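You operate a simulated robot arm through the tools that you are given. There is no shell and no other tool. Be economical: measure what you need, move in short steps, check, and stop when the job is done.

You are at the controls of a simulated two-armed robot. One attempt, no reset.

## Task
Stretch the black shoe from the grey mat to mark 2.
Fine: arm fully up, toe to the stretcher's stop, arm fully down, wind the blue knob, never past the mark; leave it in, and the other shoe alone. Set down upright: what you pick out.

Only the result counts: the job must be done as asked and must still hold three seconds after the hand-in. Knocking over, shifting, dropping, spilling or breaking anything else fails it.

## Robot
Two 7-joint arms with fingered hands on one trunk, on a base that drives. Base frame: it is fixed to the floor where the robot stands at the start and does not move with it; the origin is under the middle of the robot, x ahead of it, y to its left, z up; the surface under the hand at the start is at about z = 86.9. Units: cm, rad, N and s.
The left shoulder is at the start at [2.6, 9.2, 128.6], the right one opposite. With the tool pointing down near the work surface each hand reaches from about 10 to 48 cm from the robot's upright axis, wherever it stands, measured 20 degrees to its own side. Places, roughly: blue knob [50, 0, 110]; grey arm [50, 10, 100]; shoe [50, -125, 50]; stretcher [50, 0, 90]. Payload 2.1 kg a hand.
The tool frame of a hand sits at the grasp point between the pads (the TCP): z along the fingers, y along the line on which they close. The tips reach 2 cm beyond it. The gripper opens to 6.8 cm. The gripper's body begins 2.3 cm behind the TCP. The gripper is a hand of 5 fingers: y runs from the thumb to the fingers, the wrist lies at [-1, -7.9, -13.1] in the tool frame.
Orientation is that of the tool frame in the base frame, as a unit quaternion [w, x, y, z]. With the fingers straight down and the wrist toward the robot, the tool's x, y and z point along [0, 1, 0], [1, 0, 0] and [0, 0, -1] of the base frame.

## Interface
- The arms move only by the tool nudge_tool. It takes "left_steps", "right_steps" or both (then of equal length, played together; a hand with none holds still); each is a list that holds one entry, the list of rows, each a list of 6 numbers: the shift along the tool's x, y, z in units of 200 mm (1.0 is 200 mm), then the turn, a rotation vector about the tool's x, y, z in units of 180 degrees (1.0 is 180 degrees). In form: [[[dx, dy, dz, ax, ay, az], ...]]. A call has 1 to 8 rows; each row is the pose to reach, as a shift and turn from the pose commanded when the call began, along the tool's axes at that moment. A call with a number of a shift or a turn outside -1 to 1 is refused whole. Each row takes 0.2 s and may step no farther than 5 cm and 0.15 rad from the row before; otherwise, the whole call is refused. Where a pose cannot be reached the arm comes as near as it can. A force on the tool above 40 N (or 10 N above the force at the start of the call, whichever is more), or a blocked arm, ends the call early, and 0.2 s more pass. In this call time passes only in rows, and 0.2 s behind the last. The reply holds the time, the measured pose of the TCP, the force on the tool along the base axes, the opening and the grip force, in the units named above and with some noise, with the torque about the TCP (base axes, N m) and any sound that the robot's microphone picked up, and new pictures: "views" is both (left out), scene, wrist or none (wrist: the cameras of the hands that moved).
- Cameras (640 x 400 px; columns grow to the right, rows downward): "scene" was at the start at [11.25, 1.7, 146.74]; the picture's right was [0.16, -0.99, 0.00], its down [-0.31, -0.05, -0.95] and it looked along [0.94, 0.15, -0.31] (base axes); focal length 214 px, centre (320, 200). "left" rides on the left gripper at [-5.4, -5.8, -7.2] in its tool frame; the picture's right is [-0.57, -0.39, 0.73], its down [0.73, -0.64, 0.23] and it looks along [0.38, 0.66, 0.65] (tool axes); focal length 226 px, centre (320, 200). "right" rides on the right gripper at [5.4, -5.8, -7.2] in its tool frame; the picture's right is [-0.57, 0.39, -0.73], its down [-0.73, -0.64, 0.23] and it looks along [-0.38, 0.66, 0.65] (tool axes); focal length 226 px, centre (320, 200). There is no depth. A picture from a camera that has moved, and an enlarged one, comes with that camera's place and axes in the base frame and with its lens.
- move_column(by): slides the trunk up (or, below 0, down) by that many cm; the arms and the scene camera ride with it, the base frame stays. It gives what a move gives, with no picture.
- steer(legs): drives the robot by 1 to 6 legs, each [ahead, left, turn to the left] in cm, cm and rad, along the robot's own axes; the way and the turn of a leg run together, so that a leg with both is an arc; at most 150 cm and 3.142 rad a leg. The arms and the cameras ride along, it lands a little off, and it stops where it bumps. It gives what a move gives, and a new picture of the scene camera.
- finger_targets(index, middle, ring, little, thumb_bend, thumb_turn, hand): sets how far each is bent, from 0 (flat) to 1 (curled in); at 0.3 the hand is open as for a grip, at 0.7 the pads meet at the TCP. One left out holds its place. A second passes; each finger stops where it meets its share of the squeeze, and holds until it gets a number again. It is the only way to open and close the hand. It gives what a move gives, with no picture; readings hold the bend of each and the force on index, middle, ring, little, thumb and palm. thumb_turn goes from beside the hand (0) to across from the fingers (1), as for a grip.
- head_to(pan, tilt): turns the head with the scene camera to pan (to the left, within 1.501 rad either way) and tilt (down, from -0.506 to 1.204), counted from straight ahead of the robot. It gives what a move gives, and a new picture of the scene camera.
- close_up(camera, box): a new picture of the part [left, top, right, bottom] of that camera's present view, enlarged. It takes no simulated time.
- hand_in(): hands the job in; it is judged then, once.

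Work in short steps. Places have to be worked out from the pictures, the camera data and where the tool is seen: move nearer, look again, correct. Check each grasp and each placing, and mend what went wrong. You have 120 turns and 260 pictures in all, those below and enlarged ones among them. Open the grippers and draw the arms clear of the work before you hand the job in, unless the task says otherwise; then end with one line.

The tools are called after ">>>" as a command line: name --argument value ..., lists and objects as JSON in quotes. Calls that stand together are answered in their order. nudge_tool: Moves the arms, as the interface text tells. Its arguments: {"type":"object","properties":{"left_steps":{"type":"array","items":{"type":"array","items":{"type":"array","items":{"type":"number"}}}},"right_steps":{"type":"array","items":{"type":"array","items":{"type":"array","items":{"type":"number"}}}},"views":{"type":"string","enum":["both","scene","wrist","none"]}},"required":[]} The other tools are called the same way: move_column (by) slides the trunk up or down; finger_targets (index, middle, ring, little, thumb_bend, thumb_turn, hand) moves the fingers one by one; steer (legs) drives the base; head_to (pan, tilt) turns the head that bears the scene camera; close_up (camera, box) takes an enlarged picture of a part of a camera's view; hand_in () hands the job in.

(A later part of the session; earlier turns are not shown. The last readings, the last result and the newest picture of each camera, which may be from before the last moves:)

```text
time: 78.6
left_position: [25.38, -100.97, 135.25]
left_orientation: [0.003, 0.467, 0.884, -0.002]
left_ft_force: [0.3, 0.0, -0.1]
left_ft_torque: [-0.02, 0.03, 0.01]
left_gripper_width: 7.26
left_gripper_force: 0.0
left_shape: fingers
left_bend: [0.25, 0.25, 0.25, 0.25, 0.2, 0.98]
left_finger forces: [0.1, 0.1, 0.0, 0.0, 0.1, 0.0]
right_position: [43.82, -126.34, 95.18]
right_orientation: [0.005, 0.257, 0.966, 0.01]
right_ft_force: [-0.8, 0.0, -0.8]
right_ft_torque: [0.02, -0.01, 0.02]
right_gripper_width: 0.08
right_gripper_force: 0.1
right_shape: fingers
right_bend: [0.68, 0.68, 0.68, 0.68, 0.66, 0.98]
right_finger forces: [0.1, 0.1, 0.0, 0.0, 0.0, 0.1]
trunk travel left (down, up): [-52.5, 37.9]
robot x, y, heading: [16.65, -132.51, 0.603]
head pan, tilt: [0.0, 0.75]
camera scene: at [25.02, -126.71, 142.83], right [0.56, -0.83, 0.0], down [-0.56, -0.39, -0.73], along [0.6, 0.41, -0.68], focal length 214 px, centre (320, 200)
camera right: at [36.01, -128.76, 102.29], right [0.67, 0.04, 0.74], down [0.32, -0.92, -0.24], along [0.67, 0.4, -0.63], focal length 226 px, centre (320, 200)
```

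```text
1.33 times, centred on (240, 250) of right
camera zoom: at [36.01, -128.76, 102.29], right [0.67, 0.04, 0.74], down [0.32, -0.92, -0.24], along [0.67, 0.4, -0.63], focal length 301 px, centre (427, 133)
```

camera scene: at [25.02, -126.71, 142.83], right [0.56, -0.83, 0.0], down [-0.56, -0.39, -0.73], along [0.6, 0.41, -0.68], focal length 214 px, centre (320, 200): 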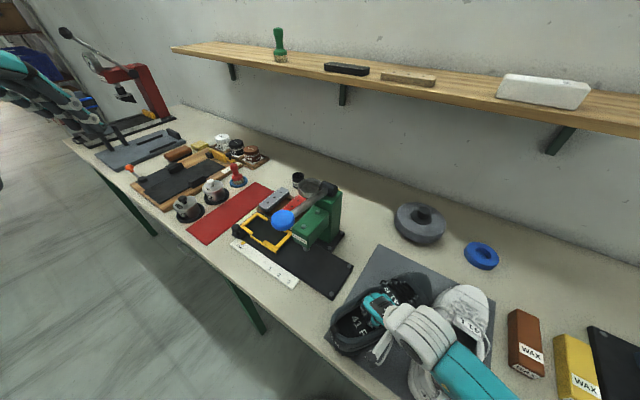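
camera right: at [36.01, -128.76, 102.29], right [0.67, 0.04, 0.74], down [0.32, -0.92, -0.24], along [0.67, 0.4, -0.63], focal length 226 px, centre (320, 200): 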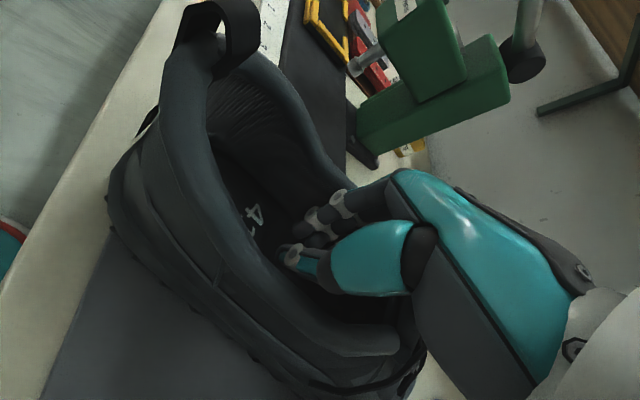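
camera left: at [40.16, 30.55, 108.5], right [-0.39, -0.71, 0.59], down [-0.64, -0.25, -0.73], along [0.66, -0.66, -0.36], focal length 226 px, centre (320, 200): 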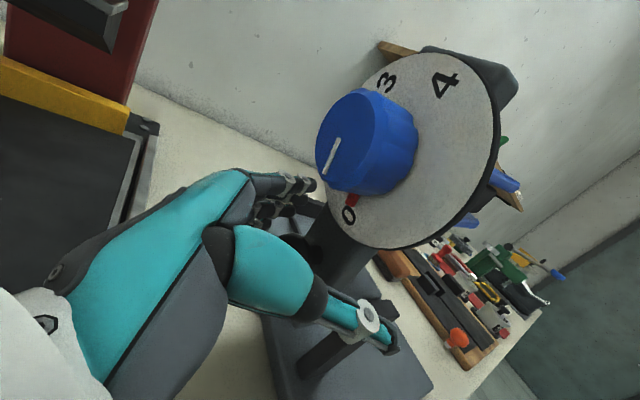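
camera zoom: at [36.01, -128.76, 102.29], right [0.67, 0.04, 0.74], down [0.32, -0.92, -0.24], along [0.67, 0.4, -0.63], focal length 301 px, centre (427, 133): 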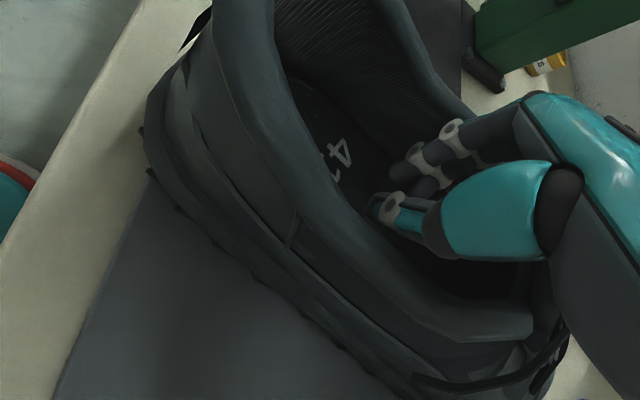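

Fingers are inside the opening without contact. I go 1 cm deeper and spread.

>>> nudge_tool --right_steps '[[[0, 0, 0.03, 0, 0, 0], [0, 0, 0.055, 0, 0, 0]]]' --views "none"

>>> finger_targets --hand "right" --index 0.05 --middle 0.05 --ring 0.05 --little 0.05 --thumb_bend 0.05

>>> close_up --camera "right" --box '[0, 100, 480, 400]'

```text
time: 79.2
left_position: [25.3, -100.91, 135.15]
left_orientation: [0.003, 0.466, 0.885, -0.001]
left_ft_force: [0.2, -0.1, -0.6]
left_ft_torque: [0.02, 0.01, -0.02]
left_gripper_width: 7.26
left_gripper_force: 0.1
left_shape: fingers
left_bend: [0.25, 0.25, 0.25, 0.25, 0.2, 0.98]
left_finger forces: [0.1, 0.1, 0.1, 0.0, 0.0, 0.0]
right_position: [43.88, -126.27, 94.28]
right_orientation: [0.005, 0.255, 0.967, 0.01]
right_ft_force: [-0.4, 0.6, 0.5]
right_ft_torque: [0.01, 0.0, 0.0]
right_gripper_width: 0.07
right_gripper_force: 0.1
right_shape: fingers
right_bend: [0.68, 0.68, 0.68, 0.68, 0.66, 0.98]
right_finger forces: [0.1, 0.1, 0.0, 0.0, 0.0, 0.0]
trunk travel left (down, up): [-52.5, 37.9]
robot x, y, heading: [16.59, -132.48, 0.602]
head pan, tilt: [0.0, 0.75]
```

```text
time: 80.2
left_position: [25.4, -100.94, 135.11]
left_orientation: [0.003, 0.467, 0.884, -0.001]
left_ft_force: [0.6, -0.3, -0.3]
left_ft_torque: [-0.04, -0.03, -0.01]
left_gripper_width: 7.2
left_gripper_force: 0.1
left_shape: fingers
left_bend: [0.25, 0.25, 0.25, 0.25, 0.2, 0.98]
left_finger forces: [0.0, 0.0, 0.1, 0.0, 0.0, 0.0]
right_position: [43.72, -126.37, 94.35]
right_orientation: [0.004, 0.256, 0.967, 0.011]
right_ft_force: [-2.5, -3.6, 3.8]
right_ft_torque: [-0.56, 0.41, -0.2]
right_gripper_width: 4.54
right_gripper_force: 29.7
right_shape: fingers
right_bend: [0.21, 0.14, 0.23, 0.1, 0.38, 1.0]
right_finger forces: [8.6, 11.5, 8.4, 3.4, 27.9, 0.0]
trunk travel left (down, up): [-52.5, 37.9]
robot x, y, heading: [16.73, -132.58, 0.603]
head pan, tilt: [0.0, 0.75]
```

```text
1.33 times, centred on (240, 250) of right
camera zoom: at [35.96, -128.85, 101.37], right [0.67, 0.04, 0.74], down [0.32, -0.91, -0.24], along [0.67, 0.4, -0.63], focal length 301 px, centre (427, 133)
```

zoom: 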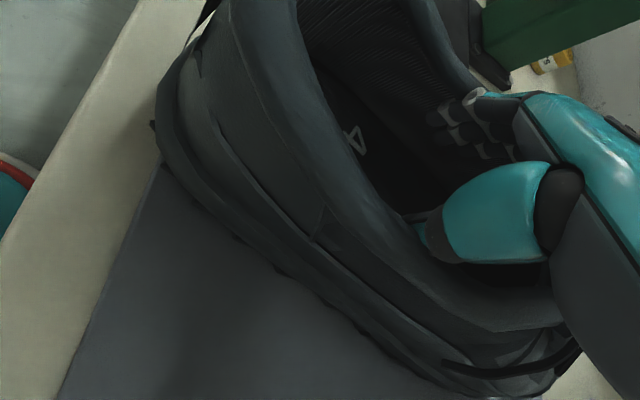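

Spread grip: about 30 N on both sides, fingertips under the collar. Lift 3 cm to test.

>>> nudge_tool --right_steps '[[[0, 0, -0.04, 0, 0, 0], [0, 0, -0.08, 0, 0, 0], [0, 0, -0.12, 0, 0, 0], [0, 0, -0.15, 0, 0, 0]]]'

>>> close_up --camera "scene" --box '[300, 210, 520, 400]'

```text
time: 81.2
left_position: [25.53, -101.03, 135.2]
left_orientation: [0.004, 0.466, 0.885, -0.001]
left_ft_force: [-0.2, 0.3, -0.4]
left_ft_torque: [-0.01, 0.0, -0.02]
left_gripper_width: 7.26
left_gripper_force: 0.0
left_shape: fingers
left_bend: [0.25, 0.25, 0.25, 0.25, 0.2, 0.98]
left_finger forces: [0.0, 0.1, 0.0, 0.0, 0.0, 0.1]
right_position: [43.76, -126.29, 97.25]
right_orientation: [0.005, 0.256, 0.967, 0.011]
right_ft_force: [-0.2, -0.2, -3.7]
right_ft_torque: [-0.07, 0.14, -0.05]
right_gripper_width: 4.58
right_gripper_force: 26.3
right_shape: fingers
right_bend: [0.16, 0.13, 0.17, 0.05, 0.44, 1.0]
right_finger forces: [9.6, 10.5, 5.7, 0.4, 26.1, 0.1]
trunk travel left (down, up): [-52.5, 37.9]
robot x, y, heading: [16.7, -132.61, 0.599]
head pan, tilt: [0.0, 0.75]
camera scene: at [25.07, -126.7, 142.83], right [0.56, -0.83, 0.0], down [-0.56, -0.39, -0.73], along [0.6, 0.41, -0.68], focal length 214 px, centre (320, 200)
camera right: at [35.96, -128.73, 104.33], right [0.67, 0.04, 0.74], down [0.32, -0.92, -0.24], along [0.67, 0.4, -0.63], focal length 226 px, centre (320, 200)
```

scene: 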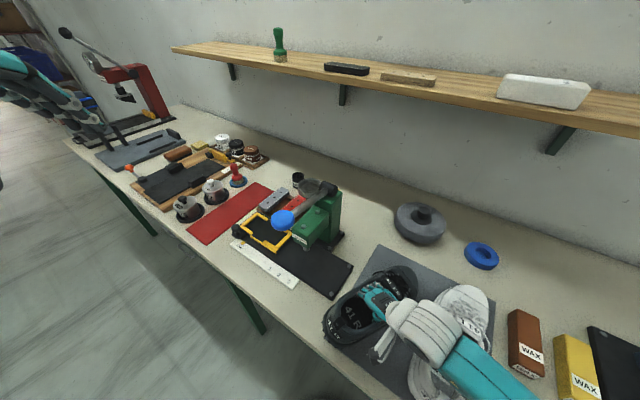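
right: 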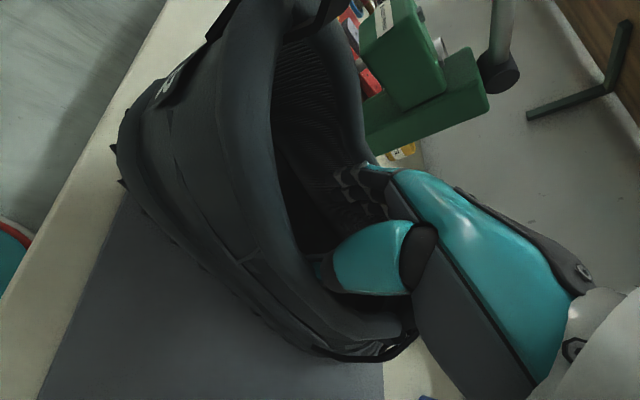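

```text
2.11 times, centred on (410, 305) of scene
camera zoom: at [25.07, -126.7, 142.83], right [0.56, -0.83, 0.0], down [-0.56, -0.39, -0.73], along [0.6, 0.41, -0.68], focal length 452 px, centre (130, -21)
```

zoom: 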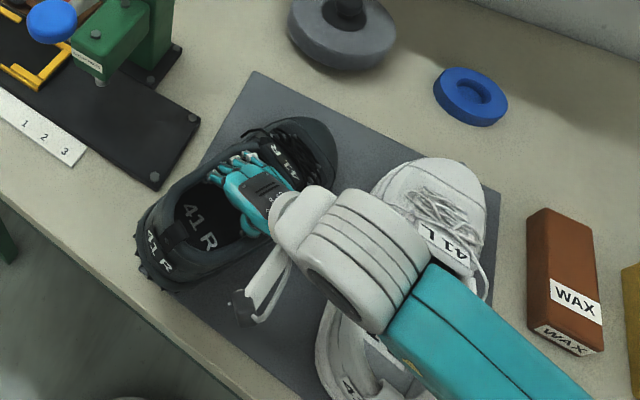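

The shoe rises held firmly, heel-up with the toe hanging, and it swung away from the white shoe. I lift on by 14 cm.

>>> nudge_tool --right_steps '[[[0, 0, -0.1, 0, 0, 0], [0, 0, -0.2, 0, 0, 0], [0, 0, -0.3, 0, 0, 0], [0, 0, -0.4, 0, 0, 0], [0, 0, -0.5, 0, 0, 0], [0, 0, -0.6, 0, 0, 0], [0, 0, -0.7, 0, 0, 0]]]'

>>> close_up --camera "scene" --box '[280, 160, 520, 360]'

```text
time: 82.8
left_position: [25.45, -100.97, 135.11]
left_orientation: [0.003, 0.466, 0.885, -0.002]
left_ft_force: [0.4, -0.7, 0.2]
left_ft_torque: [-0.03, -0.01, 0.04]
left_gripper_width: 7.26
left_gripper_force: 0.1
left_shape: fingers
left_bend: [0.25, 0.25, 0.25, 0.25, 0.2, 0.98]
left_finger forces: [0.1, 0.0, 0.0, 0.0, 0.0, 0.0]
right_position: [44.41, -125.87, 111.02]
right_orientation: [0.004, 0.256, 0.967, 0.01]
right_ft_force: [0.4, -0.9, -4.0]
right_ft_torque: [-0.08, 0.16, -0.03]
right_gripper_width: 4.66
right_gripper_force: 24.5
right_shape: fingers
right_bend: [0.14, 0.11, 0.16, 0.06, 0.59, 1.0]
right_finger forces: [8.1, 10.0, 5.3, 0.8, 23.9, 0.0]
right hand out of reach, approached as far as the arm can: row 6, 7
trunk travel left (down, up): [-52.5, 37.9]
robot x, y, heading: [16.13, -132.58, 0.6]
head pan, tilt: [0.0, 0.75]
camera scene: at [25.07, -126.7, 142.83], right [0.56, -0.83, 0.0], down [-0.56, -0.39, -0.73], along [0.6, 0.41, -0.68], focal length 214 px, centre (320, 200)
camera right: at [36.71, -128.34, 118.04], right [0.67, 0.04, 0.74], down [0.32, -0.91, -0.24], along [0.66, 0.4, -0.63], focal length 226 px, centre (320, 200)
```

scene: 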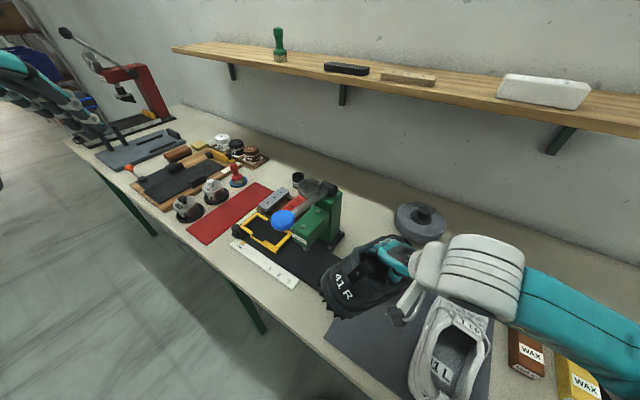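
right: 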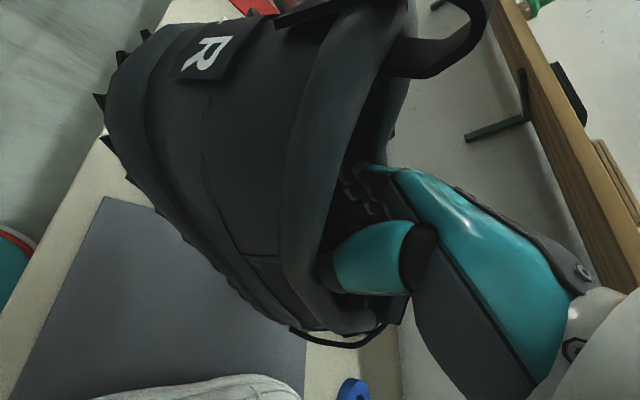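

```text
2.00 times, centred on (400, 260) of scene
camera zoom: at [25.07, -126.7, 142.83], right [0.56, -0.83, 0.0], down [-0.56, -0.39, -0.73], along [0.6, 0.41, -0.68], focal length 429 px, centre (160, 80)
```

zoom: 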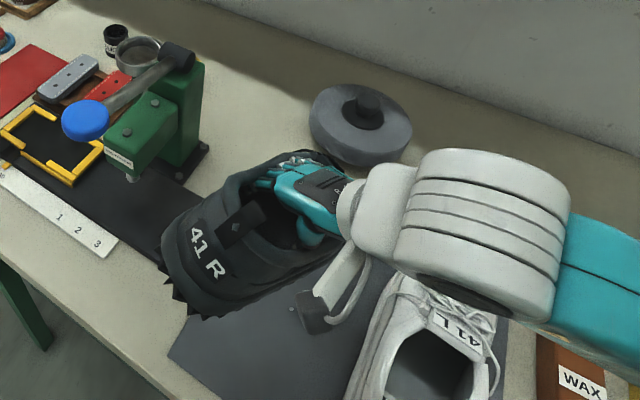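

The shoe hangs securely (≈4 N, 24 N squeeze), toe down. I raise the trunk 15 cm, then back out from the bench and travel toward the stretcher.

>>> move_column --by 15

>>> steer --legs '[[-20.6, 14.1, 0], [60.5, 88.3, 0]]'

```text
time: 84.6
left_position: [25.38, -100.87, 150.15]
left_orientation: [0.003, 0.466, 0.885, -0.002]
left_ft_force: [0.2, -0.5, -0.5]
left_ft_torque: [-0.01, 0.02, 0.0]
left_gripper_width: 7.27
left_gripper_force: 0.0
left_shape: fingers
left_bend: [0.25, 0.25, 0.25, 0.25, 0.2, 0.98]
left_finger forces: [0.0, 0.0, 0.1, 0.0, 0.1, 0.1]
right_position: [44.48, -126.04, 125.96]
right_orientation: [0.004, 0.257, 0.966, 0.011]
right_ft_force: [-0.2, 0.6, -4.2]
right_ft_torque: [-0.06, 0.15, 0.01]
right_gripper_width: 4.65
right_gripper_force: 24.5
right_shape: fingers
right_bend: [0.14, 0.11, 0.16, 0.06, 0.6, 1.0]
right_finger forces: [7.9, 10.2, 5.3, 0.7, 23.7, 0.0]
trunk travel left (down, up): [-67.5, 22.9]
robot x, y, heading: [16.4, -132.93, 0.603]
head pan, tilt: [0.0, 0.75]
```

```text
time: 91.6
left_position: [-1.11, 8.46, 150.11]
left_orientation: [0.003, 0.458, 0.889, -0.002]
left_ft_force: [1.0, 0.2, 0.1]
left_ft_torque: [-0.01, 0.07, -0.01]
left_gripper_width: 7.24
left_gripper_force: 0.0
left_shape: fingers
left_bend: [0.25, 0.25, 0.25, 0.25, 0.2, 0.98]
left_finger forces: [0.0, 0.0, 0.0, 0.0, 0.0, 0.0]
right_position: [18.26, -16.22, 126.15]
right_orientation: [0.004, 0.247, 0.969, 0.011]
right_ft_force: [-0.6, 0.1, -3.3]
right_ft_torque: [-0.04, 0.15, 0.01]
right_gripper_width: 4.68
right_gripper_force: 23.7
right_shape: fingers
right_bend: [0.14, 0.11, 0.16, 0.06, 0.6, 1.0]
right_finger forces: [8.0, 10.1, 5.3, 0.7, 23.7, 0.1]
trunk travel left (down, up): [-67.5, 22.9]
robot x, y, heading: [-9.24, -23.68, 0.617]
head pan, tilt: [0.0, 0.75]
camera scene: at [-1.63, -17.73, 157.85], right [0.58, -0.81, 0.0], down [-0.56, -0.4, -0.73], along [0.6, 0.42, -0.68], focal length 214 px, centre (320, 200)
```

scene: 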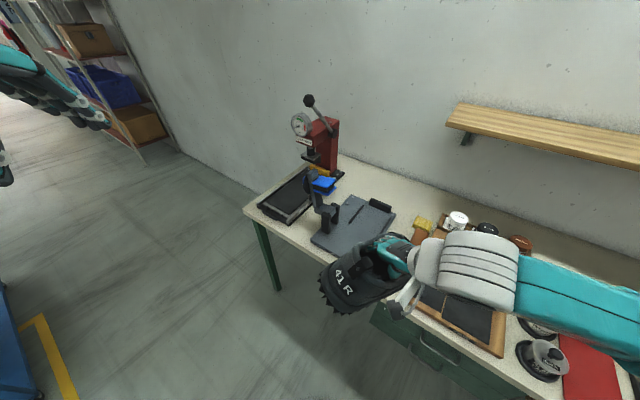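

Grip steady. I now turn the robot 0.48 rad left so that the shoe points along +x.

>>> steer --legs '[[0, 0, 0.48]]'

>>> head_to --pan -0.75 --tilt 0.75

```text
time: 93.4
left_position: [-17.11, 8.61, 150.21]
left_orientation: [0.003, 0.231, 0.973, 0.0]
left_ft_force: [0.2, -0.1, 0.3]
left_ft_torque: [-0.01, -0.01, -0.01]
left_gripper_width: 7.25
left_gripper_force: 0.1
left_shape: fingers
left_bend: [0.25, 0.25, 0.25, 0.25, 0.2, 0.98]
left_finger forces: [0.1, 0.1, 0.0, 0.1, 0.0, 0.0]
right_position: [11.78, -4.01, 126.08]
right_orientation: [0.002, 0.007, 1.0, 0.012]
right_ft_force: [-0.7, -0.4, -3.0]
right_ft_torque: [-0.12, 0.08, 0.0]
right_gripper_width: 4.67
right_gripper_force: 22.8
right_shape: fingers
right_bend: [0.14, 0.11, 0.16, 0.05, 0.61, 1.0]
right_finger forces: [8.1, 10.1, 5.4, 0.0, 23.0, 0.1]
trunk travel left (down, up): [-67.5, 22.9]
robot x, y, heading: [-9.7, -23.46, 1.102]
head pan, tilt: [0.0, 0.75]
camera scene: at [-5.11, -14.78, 157.85], right [0.89, -0.45, 0.0], down [-0.31, -0.61, -0.73], along [0.33, 0.65, -0.68], focal length 214 px, centre (320, 200)
```

scene: 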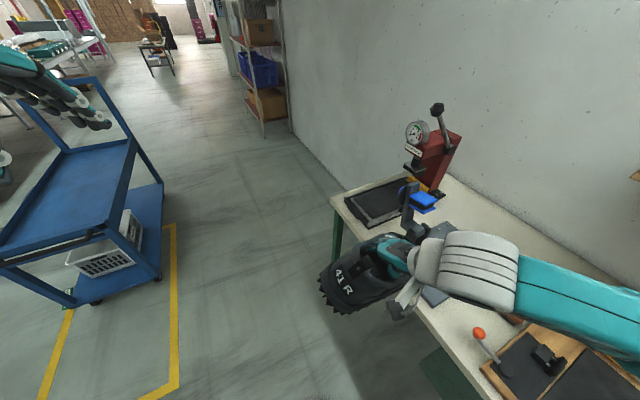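

```text
time: 94.5
left_position: [-17.02, 8.62, 150.2]
left_orientation: [0.003, 0.232, 0.973, -0.001]
left_ft_force: [-0.1, -1.0, 0.1]
left_ft_torque: [-0.02, -0.02, 0.01]
left_gripper_width: 7.25
left_gripper_force: 0.1
left_shape: fingers
left_bend: [0.25, 0.25, 0.25, 0.25, 0.2, 0.98]
left_finger forces: [0.1, 0.0, 0.0, 0.0, 0.1, 0.0]
right_position: [11.74, -4.0, 126.08]
right_orientation: [0.002, 0.006, 1.0, 0.011]
right_ft_force: [-0.6, 0.2, -3.5]
right_ft_torque: [-0.16, 0.07, -0.01]
right_gripper_width: 4.66
right_gripper_force: 23.4
right_shape: fingers
right_bend: [0.14, 0.11, 0.16, 0.05, 0.61, 1.0]
right_finger forces: [8.1, 10.1, 5.4, 0.0, 23.1, 0.0]
trunk travel left (down, up): [-67.5, 22.9]
robot x, y, heading: [-9.64, -23.4, 1.103]
head pan, tilt: [-0.75, 0.75]
camera scene: at [-1.06, -19.3, 157.85], right [0.35, -0.94, 0.0], down [-0.64, -0.24, -0.73], along [0.69, 0.25, -0.68], focal length 214 px, centre (320, 200)
```

scene: 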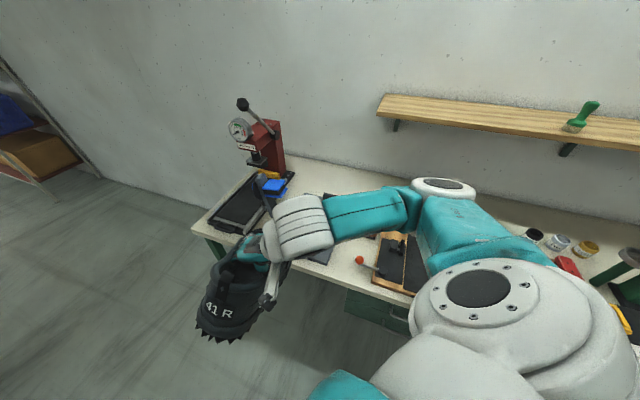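

The shoe hangs pointing +x with the toe down. I drive the base to about [14,−26], keeping the shoe high.

>>> steer --legs '[[8.4, -22.3, 0]]'

>>> head_to --pan -0.5 --tilt 0.85

```text
time: 96.3
left_position: [7.35, 5.74, 150.2]
left_orientation: [0.003, 0.231, 0.973, -0.002]
left_ft_force: [1.0, 0.2, -0.1]
left_ft_torque: [0.01, -0.03, 0.03]
left_gripper_width: 7.24
left_gripper_force: 0.0
left_shape: fingers
left_bend: [0.25, 0.25, 0.25, 0.25, 0.2, 0.98]
left_finger forces: [0.0, 0.0, 0.0, 0.0, 0.1, 0.0]
right_position: [36.06, -6.81, 126.01]
right_orientation: [0.002, 0.007, 1.0, 0.012]
right_ft_force: [-0.7, -0.1, -4.0]
right_ft_torque: [-0.1, 0.1, -0.01]
right_gripper_width: 4.68
right_gripper_force: 24.0
right_shape: fingers
right_bend: [0.14, 0.11, 0.16, 0.05, 0.63, 1.0]
right_finger forces: [7.6, 10.4, 5.8, 0.0, 23.4, 0.0]
trunk travel left (down, up): [-67.5, 22.9]
robot x, y, heading: [14.59, -26.32, 1.105]
head pan, tilt: [-0.75, 0.75]
camera scene: at [23.31, -22.09, 157.84], right [0.35, -0.94, 0.0], down [-0.64, -0.24, -0.73], along [0.69, 0.25, -0.68], focal length 214 px, centre (320, 200)
```

scene: 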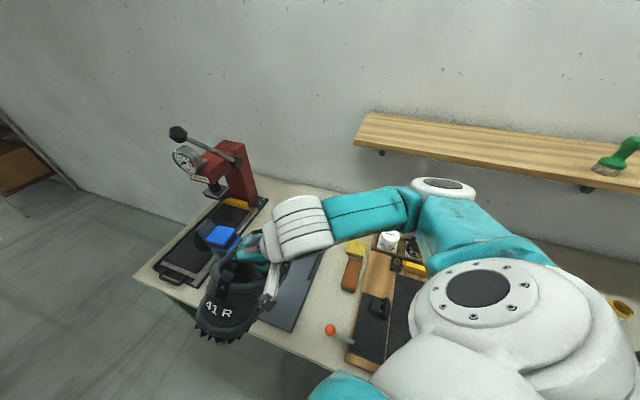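

```text
time: 97.0
left_position: [7.1, 5.89, 150.31]
left_orientation: [0.003, 0.231, 0.973, -0.001]
left_ft_force: [-0.3, 0.7, 0.6]
left_ft_torque: [-0.01, 0.01, 0.0]
left_gripper_width: 7.26
left_gripper_force: 0.1
left_shape: fingers
left_bend: [0.25, 0.25, 0.25, 0.25, 0.2, 0.98]
left_finger forces: [0.0, 0.1, 0.0, 0.1, 0.0, 0.1]
right_position: [36.1, -6.82, 125.98]
right_orientation: [0.002, 0.007, 1.0, 0.011]
right_ft_force: [0.2, 0.2, -4.4]
right_ft_torque: [-0.12, 0.09, -0.01]
right_gripper_width: 4.66
right_gripper_force: 23.8
right_shape: fingers
right_bend: [0.14, 0.11, 0.16, 0.05, 0.63, 1.0]
right_finger forces: [7.5, 10.4, 5.8, 0.1, 23.5, 0.1]
trunk travel left (down, up): [-67.5, 22.9]
robot x, y, heading: [14.52, -26.11, 1.102]
head pan, tilt: [-0.499, 0.85]
camera scene: at [21.87, -20.51, 157.05], right [0.57, -0.82, 0.0], down [-0.62, -0.43, -0.66], along [0.54, 0.38, -0.75], focal length 214 px, centre (320, 200)
```

scene: 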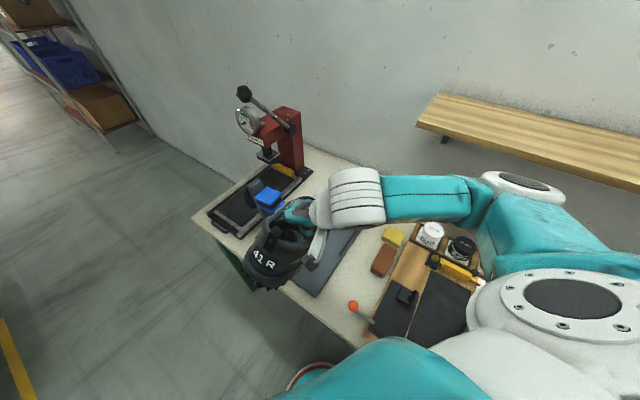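

TCP is at [36,−6.8,126]. I extend the arm toward [46,0.3] at this height.

>>> nudge_tool --right_steps '[[[-0.1, 0.09, 0, 0, 0, 0], [-0.2, 0.18, 0, 0, 0, 0], [-0.3, 0.27, 0, 0, 0, 0], [-0.4, 0.35, 0, 0, 0, 0], [-0.5, 0.35, 0, 0, 0, 0]]]'

```text
time: 98.2
left_position: [7.18, 5.76, 150.2]
left_orientation: [0.004, 0.231, 0.973, -0.001]
left_ft_force: [-0.7, 0.7, 0.1]
left_ft_torque: [0.02, 0.02, 0.05]
left_gripper_width: 7.23
left_gripper_force: 0.1
left_shape: fingers
left_bend: [0.25, 0.25, 0.25, 0.25, 0.2, 0.98]
left_finger forces: [0.2, 0.0, 0.0, 0.0, 0.0, 0.0]
right_position: [46.23, 0.17, 126.32]
right_orientation: [0.002, 0.007, 1.0, 0.012]
right_ft_force: [0.3, 0.5, -4.0]
right_ft_torque: [-0.12, 0.11, -0.01]
right_gripper_width: 4.68
right_gripper_force: 23.0
right_shape: fingers
right_bend: [0.14, 0.11, 0.16, 0.05, 0.65, 1.0]
right_finger forces: [7.9, 9.8, 5.5, 0.1, 22.7, 0.1]
trunk travel left (down, up): [-67.5, 22.9]
robot x, y, heading: [14.99, -26.17, 1.106]
head pan, tilt: [-0.499, 0.85]
camera scene: at [21.9, -20.52, 157.05], right [0.57, -0.82, 0.0], down [-0.62, -0.43, -0.66], along [0.54, 0.38, -0.75], focal length 214 px, centre (320, 200)
camera right: at [40.51, -5.74, 133.3], right [0.57, 0.36, 0.74], down [0.73, -0.64, -0.24], along [0.39, 0.67, -0.63], focal length 226 px, centre (320, 200)
```

scene: 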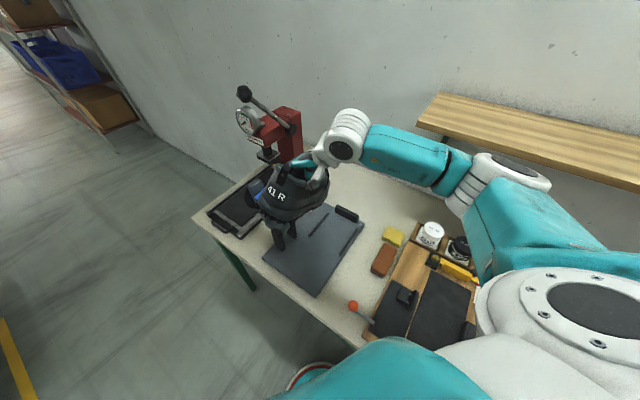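
right: 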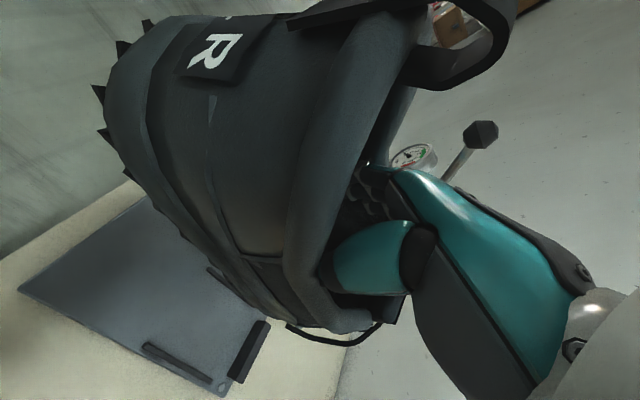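

In position above the plate. I lower the trunk 12 cm (toe should be ≈6 cm above the plate) and look.

>>> move_column --by -12

>>> head_to --pan -0.45 --tilt 0.8

>>> close_up --camera "scene" --box '[200, 120, 440, 300]'

>>> close_up --camera "right" --box '[0, 0, 640, 400]'

```text
time: 99.8
left_position: [7.12, 5.87, 138.26]
left_orientation: [0.004, 0.23, 0.973, 0.0]
left_ft_force: [0.2, 0.3, -0.7]
left_ft_torque: [-0.03, -0.02, -0.04]
left_gripper_width: 7.23
left_gripper_force: 0.0
left_shape: fingers
left_bend: [0.25, 0.25, 0.25, 0.25, 0.2, 0.98]
left_finger forces: [0.1, 0.0, 0.1, 0.0, 0.0, 0.0]
right_position: [46.12, 0.04, 114.25]
right_orientation: [0.002, 0.006, 1.0, 0.012]
right_ft_force: [0.6, -0.4, -3.9]
right_ft_torque: [-0.13, 0.09, -0.01]
right_gripper_width: 4.63
right_gripper_force: 23.2
right_shape: fingers
right_bend: [0.14, 0.11, 0.16, 0.05, 0.65, 1.0]
right_finger forces: [8.0, 9.8, 5.4, 0.1, 22.8, 0.0]
trunk travel left (down, up): [-55.5, 34.9]
robot x, y, heading: [14.52, -26.32, 1.107]
head pan, tilt: [-0.499, 0.85]
```

```text
time: 100.4
left_position: [7.25, 5.78, 138.24]
left_orientation: [0.004, 0.231, 0.973, -0.001]
left_ft_force: [-0.1, -1.2, 0.2]
left_ft_torque: [0.0, 0.0, 0.01]
left_gripper_width: 7.27
left_gripper_force: 0.0
left_shape: fingers
left_bend: [0.25, 0.25, 0.25, 0.25, 0.2, 0.98]
left_finger forces: [0.0, 0.0, 0.1, 0.0, 0.1, 0.0]
right_position: [46.05, 0.09, 114.28]
right_orientation: [0.002, 0.006, 1.0, 0.011]
right_ft_force: [-0.4, 0.0, -4.1]
right_ft_torque: [-0.15, 0.1, -0.01]
right_gripper_width: 4.64
right_gripper_force: 22.9
right_shape: fingers
right_bend: [0.14, 0.11, 0.16, 0.05, 0.65, 1.0]
right_finger forces: [8.0, 9.7, 5.4, 0.0, 22.7, 0.0]
trunk travel left (down, up): [-55.5, 34.9]
robot x, y, heading: [14.59, -26.27, 1.102]
head pan, tilt: [-0.45, 0.799]
camera scene: at [22.05, -19.62, 145.43], right [0.61, -0.79, 0.0], down [-0.57, -0.44, -0.7], along [0.55, 0.42, -0.72], focal length 214 px, centre (320, 200)
```

scene: 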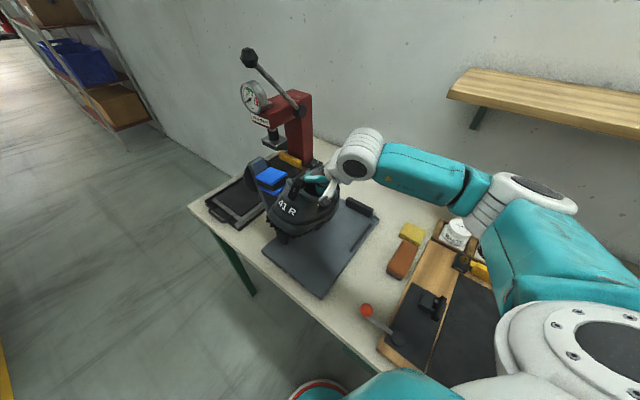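

```text
2.22 times, centred on (320, 210) of scene
camera zoom: at [22.05, -19.62, 145.43], right [0.61, -0.79, 0.0], down [-0.57, -0.44, -0.7], along [0.55, 0.42, -0.72], focal length 477 px, centre (320, 178)
```

zoom: 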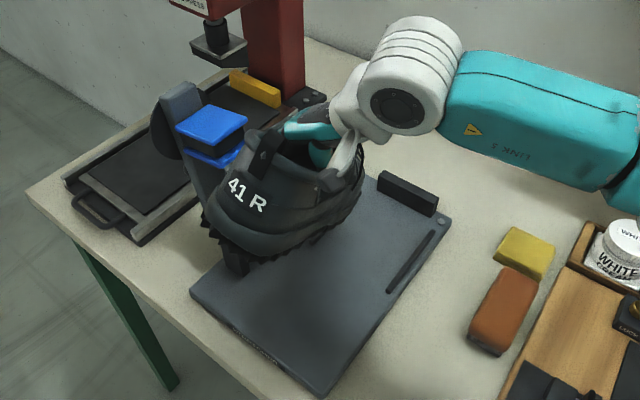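

```text
1.00 times, centred on (320, 200) of right (not enlarged: the box is as wide or as high as the picture)
camera zoom: at [40.43, -5.84, 121.26], right [0.57, 0.36, 0.74], down [0.73, -0.64, -0.24], along [0.39, 0.67, -0.63], focal length 226 px, centre (320, 200)
```

zoom: 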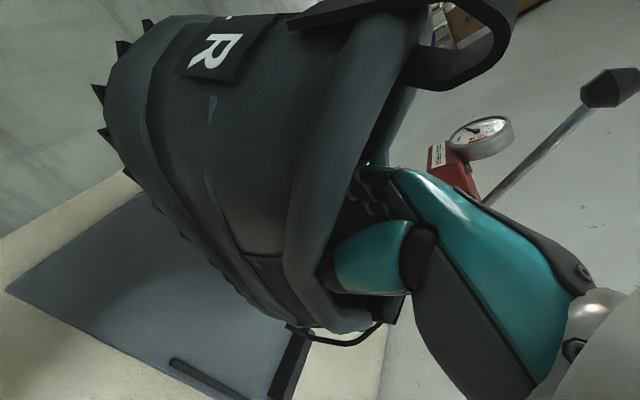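

The shoe is lined up over the plate, clear of the raised last. I lower 8 cm further with force watch.

>>> nudge_tool --right_steps '[[[0, 0, 0.07, 0, 0, 0], [0, 0, 0.14, 0, 0, 0], [0, 0, 0.21, 0, 0, 0], [0, 0, 0.28, 0, 0, 0], [0, 0, 0.34, 0, 0, 0], [0, 0, 0.4, 0, 0, 0]]]'

>>> close_up --camera "scene" --box '[200, 120, 440, 300]'

```text
time: 101.8
left_position: [7.09, 5.81, 138.21]
left_orientation: [0.004, 0.231, 0.973, -0.001]
left_ft_force: [-0.3, 0.1, 1.2]
left_ft_torque: [0.02, -0.02, 0.01]
left_gripper_width: 7.27
left_gripper_force: 0.0
left_shape: fingers
left_bend: [0.25, 0.25, 0.25, 0.25, 0.2, 0.98]
left_finger forces: [0.1, 0.1, 0.1, 0.0, 0.1, 0.0]
right_position: [46.21, 0.22, 106.19]
right_orientation: [0.001, 0.006, 1.0, 0.012]
right_ft_force: [-0.4, 0.1, -3.7]
right_ft_torque: [-0.15, 0.08, 0.03]
right_gripper_width: 4.67
right_gripper_force: 22.7
right_shape: fingers
right_bend: [0.14, 0.11, 0.16, 0.05, 0.68, 1.0]
right_finger forces: [7.9, 9.6, 5.0, 0.0, 22.1, 0.0]
trunk travel left (down, up): [-55.5, 34.9]
robot x, y, heading: [14.38, -26.12, 1.101]
head pan, tilt: [-0.45, 0.799]
camera scene: at [22.05, -19.62, 145.43], right [0.61, -0.79, 0.0], down [-0.57, -0.44, -0.7], along [0.55, 0.42, -0.72], focal length 214 px, centre (320, 200)
camera right: at [40.52, -5.73, 113.2], right [0.57, 0.36, 0.74], down [0.73, -0.64, -0.24], along [0.39, 0.67, -0.63], focal length 226 px, centre (320, 200)
```

scene: 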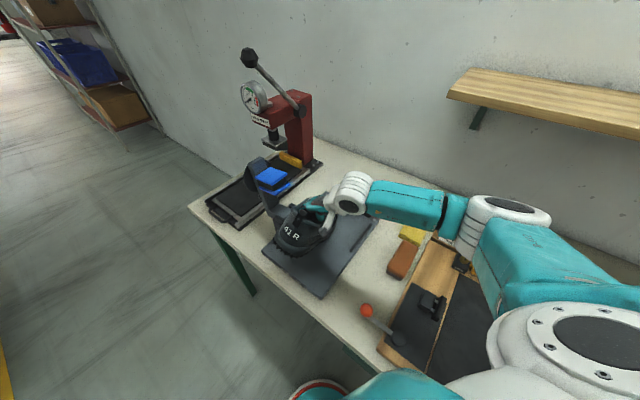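
right: 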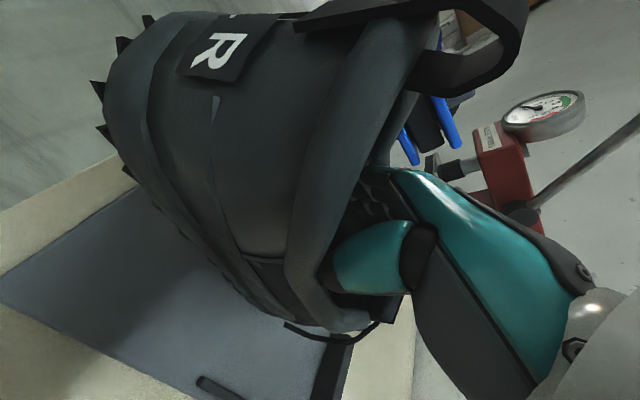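

```text
2.22 times, centred on (320, 210) of scene
camera zoom: at [22.05, -19.62, 145.43], right [0.61, -0.79, 0.0], down [-0.57, -0.44, -0.7], along [0.55, 0.42, -0.72], focal length 477 px, centre (320, 178)
```

zoom: 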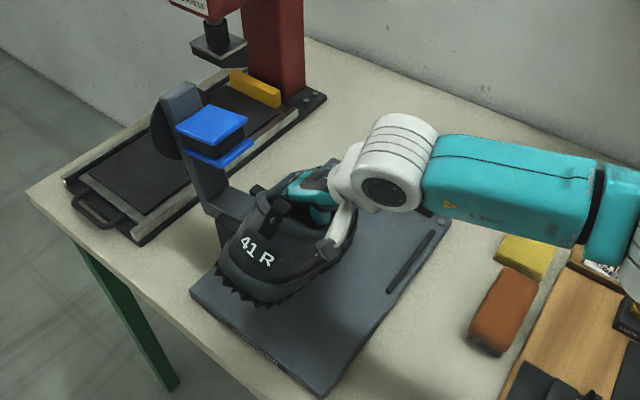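

Still airborne. I continue down another 5 cm.

>>> nudge_tool --right_steps '[[[0, 0, 0.05, 0, 0, 0], [0, 0, 0.1, 0, 0, 0], [0, 0, 0.15, 0, 0, 0], [0, 0, 0.2, 0, 0, 0], [0, 0, 0.25, 0, 0, 0]]]'

>>> close_up --camera "scene" --box '[200, 120, 440, 300]'

```text
time: 103.0
left_position: [7.11, 5.76, 138.16]
left_orientation: [0.003, 0.231, 0.973, 0.0]
left_ft_force: [0.3, -0.1, -0.2]
left_ft_torque: [0.0, -0.01, -0.01]
left_gripper_width: 7.27
left_gripper_force: 0.0
left_shape: fingers
left_bend: [0.25, 0.25, 0.25, 0.25, 0.2, 0.98]
left_finger forces: [0.0, 0.0, 0.1, 0.0, 0.1, 0.0]
right_position: [46.26, 0.35, 101.34]
right_orientation: [0.004, 0.007, 1.0, 0.011]
right_ft_force: [0.1, -0.8, -2.8]
right_ft_torque: [-0.1, -0.09, -0.07]
right_gripper_width: 4.69
right_gripper_force: 20.8
right_shape: fingers
right_bend: [0.14, 0.11, 0.13, 0.05, 0.7, 1.0]
right_finger forces: [7.2, 8.6, 4.8, 0.0, 20.2, 0.1]
trunk travel left (down, up): [-55.5, 34.9]
robot x, y, heading: [14.73, -26.48, 1.106]
head pan, tilt: [-0.45, 0.799]
camera scene: at [22.03, -19.63, 145.44], right [0.61, -0.79, 0.0], down [-0.57, -0.44, -0.7], along [0.55, 0.42, -0.72], focal length 214 px, centre (320, 200)
camera right: at [40.54, -5.52, 108.29], right [0.57, 0.36, 0.74], down [0.73, -0.64, -0.24], along [0.39, 0.67, -0.63], focal length 226 px, centre (320, 200)
```

scene: 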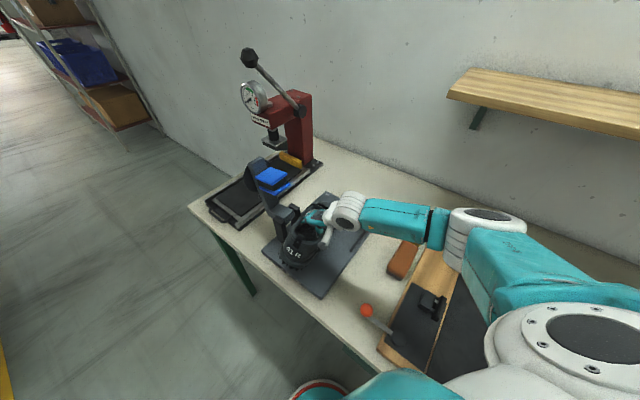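
right: 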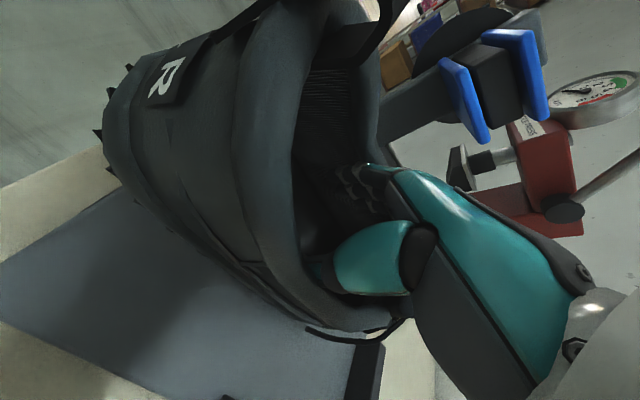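

```text
2.22 times, centred on (320, 210) of scene
camera zoom: at [22.03, -19.63, 145.44], right [0.61, -0.79, 0.0], down [-0.57, -0.44, -0.7], along [0.55, 0.42, -0.72], focal length 477 px, centre (320, 178)
```

zoom: 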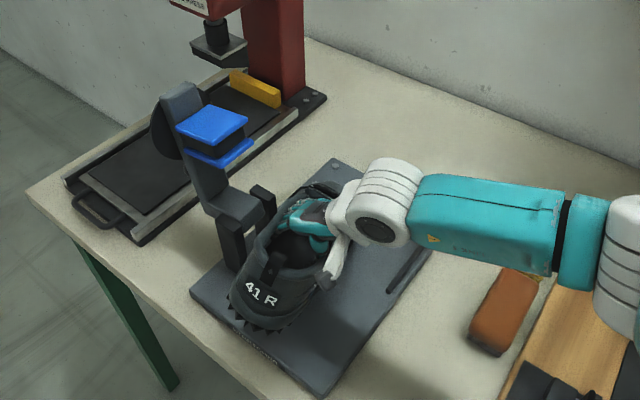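

Toe has touched and the shoe is leveling. I go on down to about z 96.3.

>>> nudge_tool --right_steps '[[[0, 0, 0.05, 0, 0, 0], [0, 0, 0.1, 0, 0, 0], [0, 0, 0.15, 0, 0, 0], [0, 0, 0.2, 0, 0, 0], [0, 0, 0.25, 0, 0, 0]]]'

>>> close_up --camera "scene" --box '[200, 120, 440, 300]'

```text
time: 104.2
left_position: [7.04, 5.72, 138.15]
left_orientation: [0.005, 0.231, 0.973, 0.0]
left_ft_force: [-0.3, 0.6, 0.1]
left_ft_torque: [-0.02, 0.02, 0.02]
left_gripper_width: 7.26
left_gripper_force: 0.0
left_shape: fingers
left_bend: [0.25, 0.25, 0.25, 0.25, 0.2, 0.98]
left_finger forces: [0.0, 0.1, 0.0, 0.1, 0.0, 0.0]
right_position: [45.99, 0.4, 96.12]
right_orientation: [0.003, 0.006, 1.0, 0.013]
right_ft_force: [-1.8, 1.5, 12.8]
right_ft_torque: [-0.15, -0.18, -0.2]
right_gripper_width: 4.71
right_gripper_force: 22.9
right_shape: fingers
right_bend: [0.15, 0.11, 0.1, 0.05, 0.66, 1.0]
right_finger forces: [8.7, 7.1, 2.5, 3.3, 22.9, 0.0]
trunk travel left (down, up): [-55.5, 34.9]
robot x, y, heading: [14.84, -26.21, 1.104]
head pan, tilt: [-0.45, 0.799]
camera scene: at [21.9, -19.68, 145.47], right [0.61, -0.79, 0.0], down [-0.57, -0.44, -0.7], along [0.55, 0.42, -0.72], focal length 214 px, centre (320, 200)
camera right: at [40.31, -5.55, 103.24], right [0.57, 0.36, 0.74], down [0.73, -0.64, -0.24], along [0.39, 0.68, -0.63], focal length 226 px, centre (320, 200)
```

scene: 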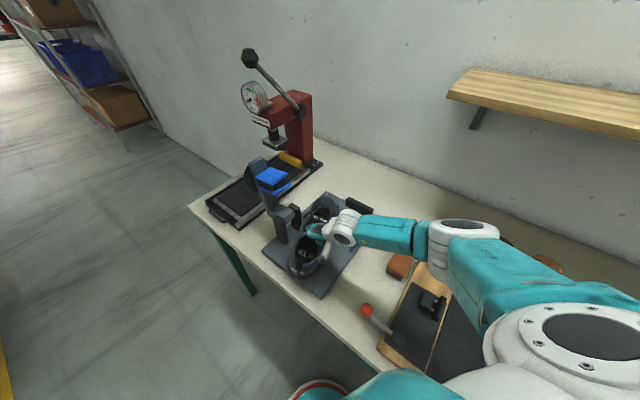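
right: 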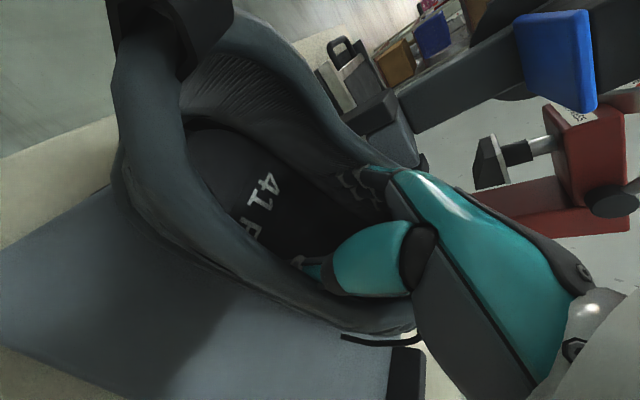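

```text
2.22 times, centred on (320, 210) of scene
camera zoom: at [21.9, -19.68, 145.47], right [0.61, -0.79, 0.0], down [-0.57, -0.44, -0.7], along [0.55, 0.42, -0.72], focal length 477 px, centre (320, 178)
```

zoom: 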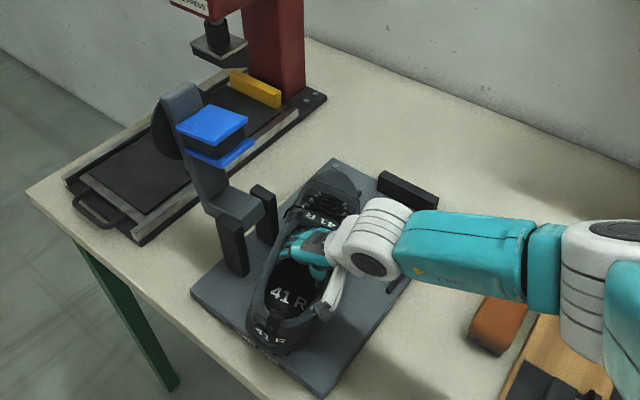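

The shoe stands on the plate, but it is yawed ≈18–20° to the left (toe near y≈9, heel y≈−1.4). Still gripped, I lift 1.2 cm, rotate clockwise 0.3 rad, and lower again.

>>> nudge_tool --right_steps '[[[0, 0, -0.03, 0, 0, 0], [0, 0, -0.07, 0, 0, 0], [0, 0, -0.08, 0, 0, 0.035], [0, 0, -0.08, 0, 0, 0.07], [0, 0, -0.08, 0, 0, 0.1], [0, 0, -0.04, 0, 0, 0.1], [0, 0, -0.01, 0, 0, 0.1]]]'

>>> close_up --camera "scene" --box '[230, 150, 410, 300]'

```text
time: 105.8
left_position: [7.13, 5.68, 138.16]
left_orientation: [0.003, 0.231, 0.973, -0.001]
left_ft_force: [0.4, 0.2, -0.3]
left_ft_torque: [0.01, 0.01, 0.01]
left_gripper_width: 7.27
left_gripper_force: 0.0
left_shape: fingers
left_bend: [0.25, 0.25, 0.25, 0.25, 0.2, 0.98]
left_finger forces: [0.0, 0.0, 0.1, 0.0, 0.0, 0.0]
right_position: [46.27, 0.31, 96.4]
right_orientation: [0.001, 0.163, 0.987, 0.012]
right_ft_force: [3.2, -3.5, 1.8]
right_ft_torque: [0.09, -0.02, -0.4]
right_gripper_width: 9.12
right_gripper_force: 3.9
right_shape: fingers
right_bend: [0.07, 0.05, 0.05, 0.05, 0.09, 0.96]
right_finger forces: [5.9, 0.0, 0.1, 0.0, 2.0, 0.0]
trunk travel left (down, up): [-55.5, 34.9]
robot x, y, heading: [14.81, -26.45, 1.097]
head pan, tilt: [-0.45, 0.799]
camera scene: at [22.05, -19.7, 145.44], right [0.61, -0.79, 0.0], down [-0.57, -0.44, -0.7], along [0.55, 0.42, -0.72], focal length 214 px, centre (320, 200)
camera right: at [39.05, -3.54, 103.51], right [0.66, 0.17, 0.74], down [0.49, -0.84, -0.25], along [0.57, 0.52, -0.63], focal length 226 px, centre (320, 200)
```

scene: 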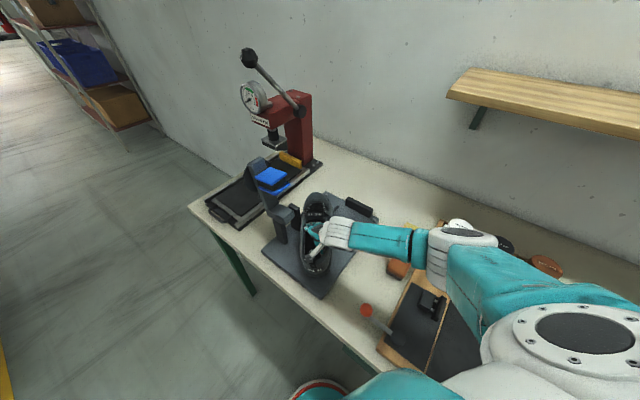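
right: 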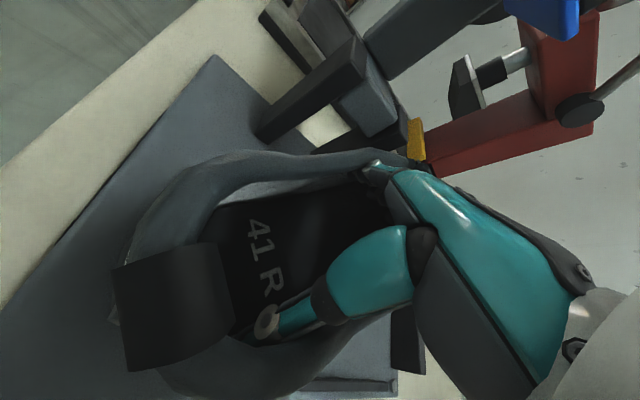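

```text
2.67 times, centred on (320, 225) of scene
camera zoom: at [22.05, -19.7, 145.44], right [0.61, -0.79, 0.0], down [-0.57, -0.44, -0.7], along [0.55, 0.42, -0.72], focal length 572 px, centre (320, 133)
```

zoom: 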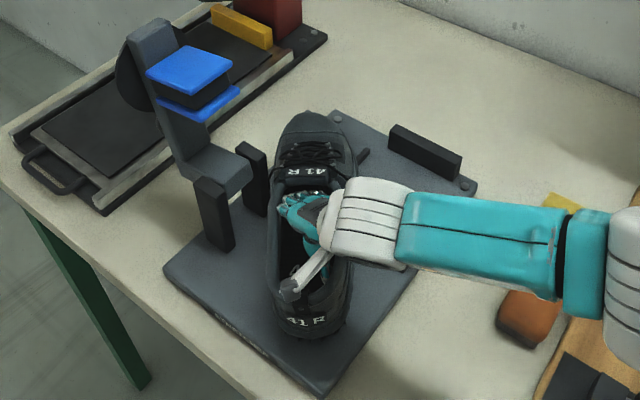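

The inside spread grip let the shoe swivel: it now sits yawed ≈40° left (toe [64,15], heel [41.6,−3.7]). I close the fingers a little, lift the hand out, and will then turn the shoe on the plate by pushing from inside the opening.

>>> finger_targets --hand "right" --index 0.5 --middle 0.5 --ring 0.5 --little 0.5 --thumb_bend 0.5

>>> nudge_tool --right_steps '[[[0, 0, -0.1, 0, 0, 0], [0, 0, -0.25, 0, 0, 0], [0, 0, -0.45, 0, 0, 0], [0, 0, -0.65, 0, 0, 0], [0, 0, -0.8, 0, 0, 0]]]'

>>> close_up --camera "scene" --box '[230, 150, 410, 300]'

```text
time: 106.8
left_position: [7.08, 5.83, 138.15]
left_orientation: [0.003, 0.231, 0.973, -0.001]
left_ft_force: [0.4, -0.9, -0.6]
left_ft_torque: [0.02, 0.03, -0.05]
left_gripper_width: 7.28
left_gripper_force: 0.1
left_shape: fingers
left_bend: [0.25, 0.25, 0.25, 0.25, 0.2, 0.98]
left_finger forces: [0.1, 0.1, 0.1, 0.0, 0.0, 0.0]
right_position: [46.22, 0.41, 96.47]
right_orientation: [0.0, 0.162, 0.987, 0.012]
right_ft_force: [0.4, -0.2, 0.7]
right_ft_torque: [0.01, -0.01, -0.02]
right_gripper_width: 2.93
right_gripper_force: 0.0
right_shape: fingers
right_bend: [0.5, 0.5, 0.5, 0.5, 0.5, 0.98]
right_finger forces: [0.0, 0.0, 0.0, 0.0, 0.0, 0.0]
trunk travel left (down, up): [-55.5, 34.9]
robot x, y, heading: [14.93, -26.09, 1.105]
head pan, tilt: [-0.45, 0.799]
```

```text
time: 108.0
left_position: [7.13, 5.83, 138.19]
left_orientation: [0.003, 0.231, 0.973, -0.001]
left_ft_force: [0.6, 0.2, -0.5]
left_ft_torque: [0.0, -0.02, 0.02]
left_gripper_width: 7.25
left_gripper_force: 0.0
left_shape: fingers
left_bend: [0.25, 0.25, 0.25, 0.25, 0.2, 0.98]
left_finger forces: [0.0, 0.1, 0.1, 0.0, 0.0, 0.1]
right_position: [45.87, 0.1, 112.55]
right_orientation: [0.001, 0.162, 0.987, 0.011]
right_ft_force: [-0.9, -0.1, 0.3]
right_ft_torque: [0.02, -0.02, -0.02]
right_gripper_width: 2.93
right_gripper_force: 0.0
right_shape: fingers
right_bend: [0.5, 0.5, 0.5, 0.5, 0.5, 0.98]
right_finger forces: [0.0, 0.0, 0.0, 0.1, 0.0, 0.1]
trunk travel left (down, up): [-55.5, 34.9]
robot x, y, heading: [14.97, -26.03, 1.105]
head pan, tilt: [-0.45, 0.799]
camera scene: at [22.02, -19.64, 145.44], right [0.61, -0.79, 0.0], down [-0.57, -0.44, -0.7], along [0.55, 0.42, -0.72], focal length 214 px, centre (320, 200)
camera right: at [38.72, -3.75, 119.57], right [0.66, 0.17, 0.73], down [0.49, -0.84, -0.25], along [0.57, 0.52, -0.63], focal length 226 px, centre (320, 200)
```

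scene: 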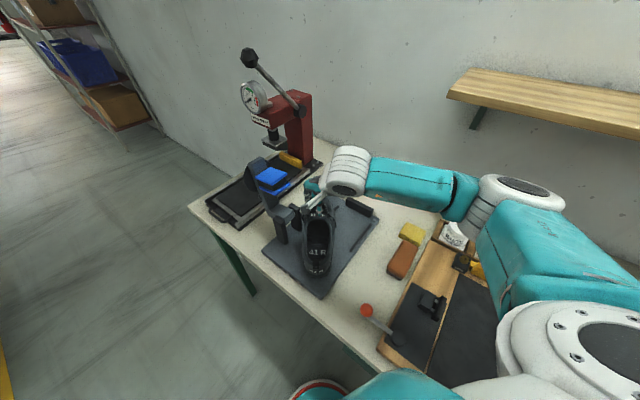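
right: 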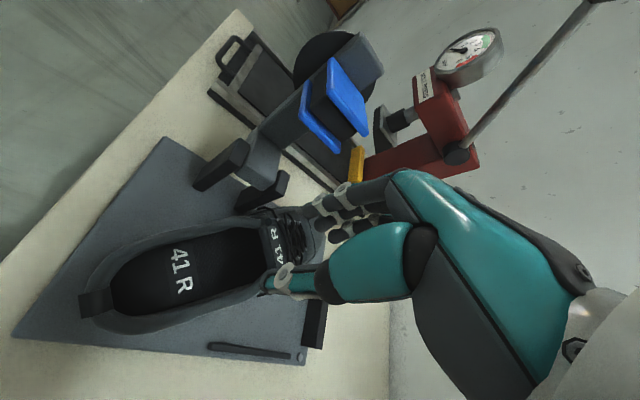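

```text
2.67 times, centred on (320, 225) of scene
camera zoom: at [22.02, -19.64, 145.44], right [0.61, -0.79, 0.0], down [-0.57, -0.44, -0.7], along [0.55, 0.42, -0.72], focal length 572 px, centre (320, 133)
```

zoom: 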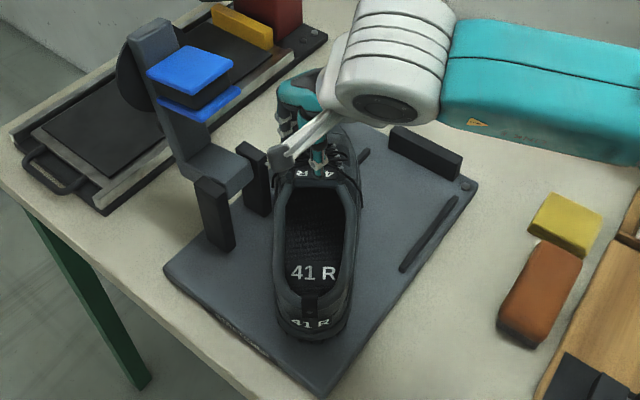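

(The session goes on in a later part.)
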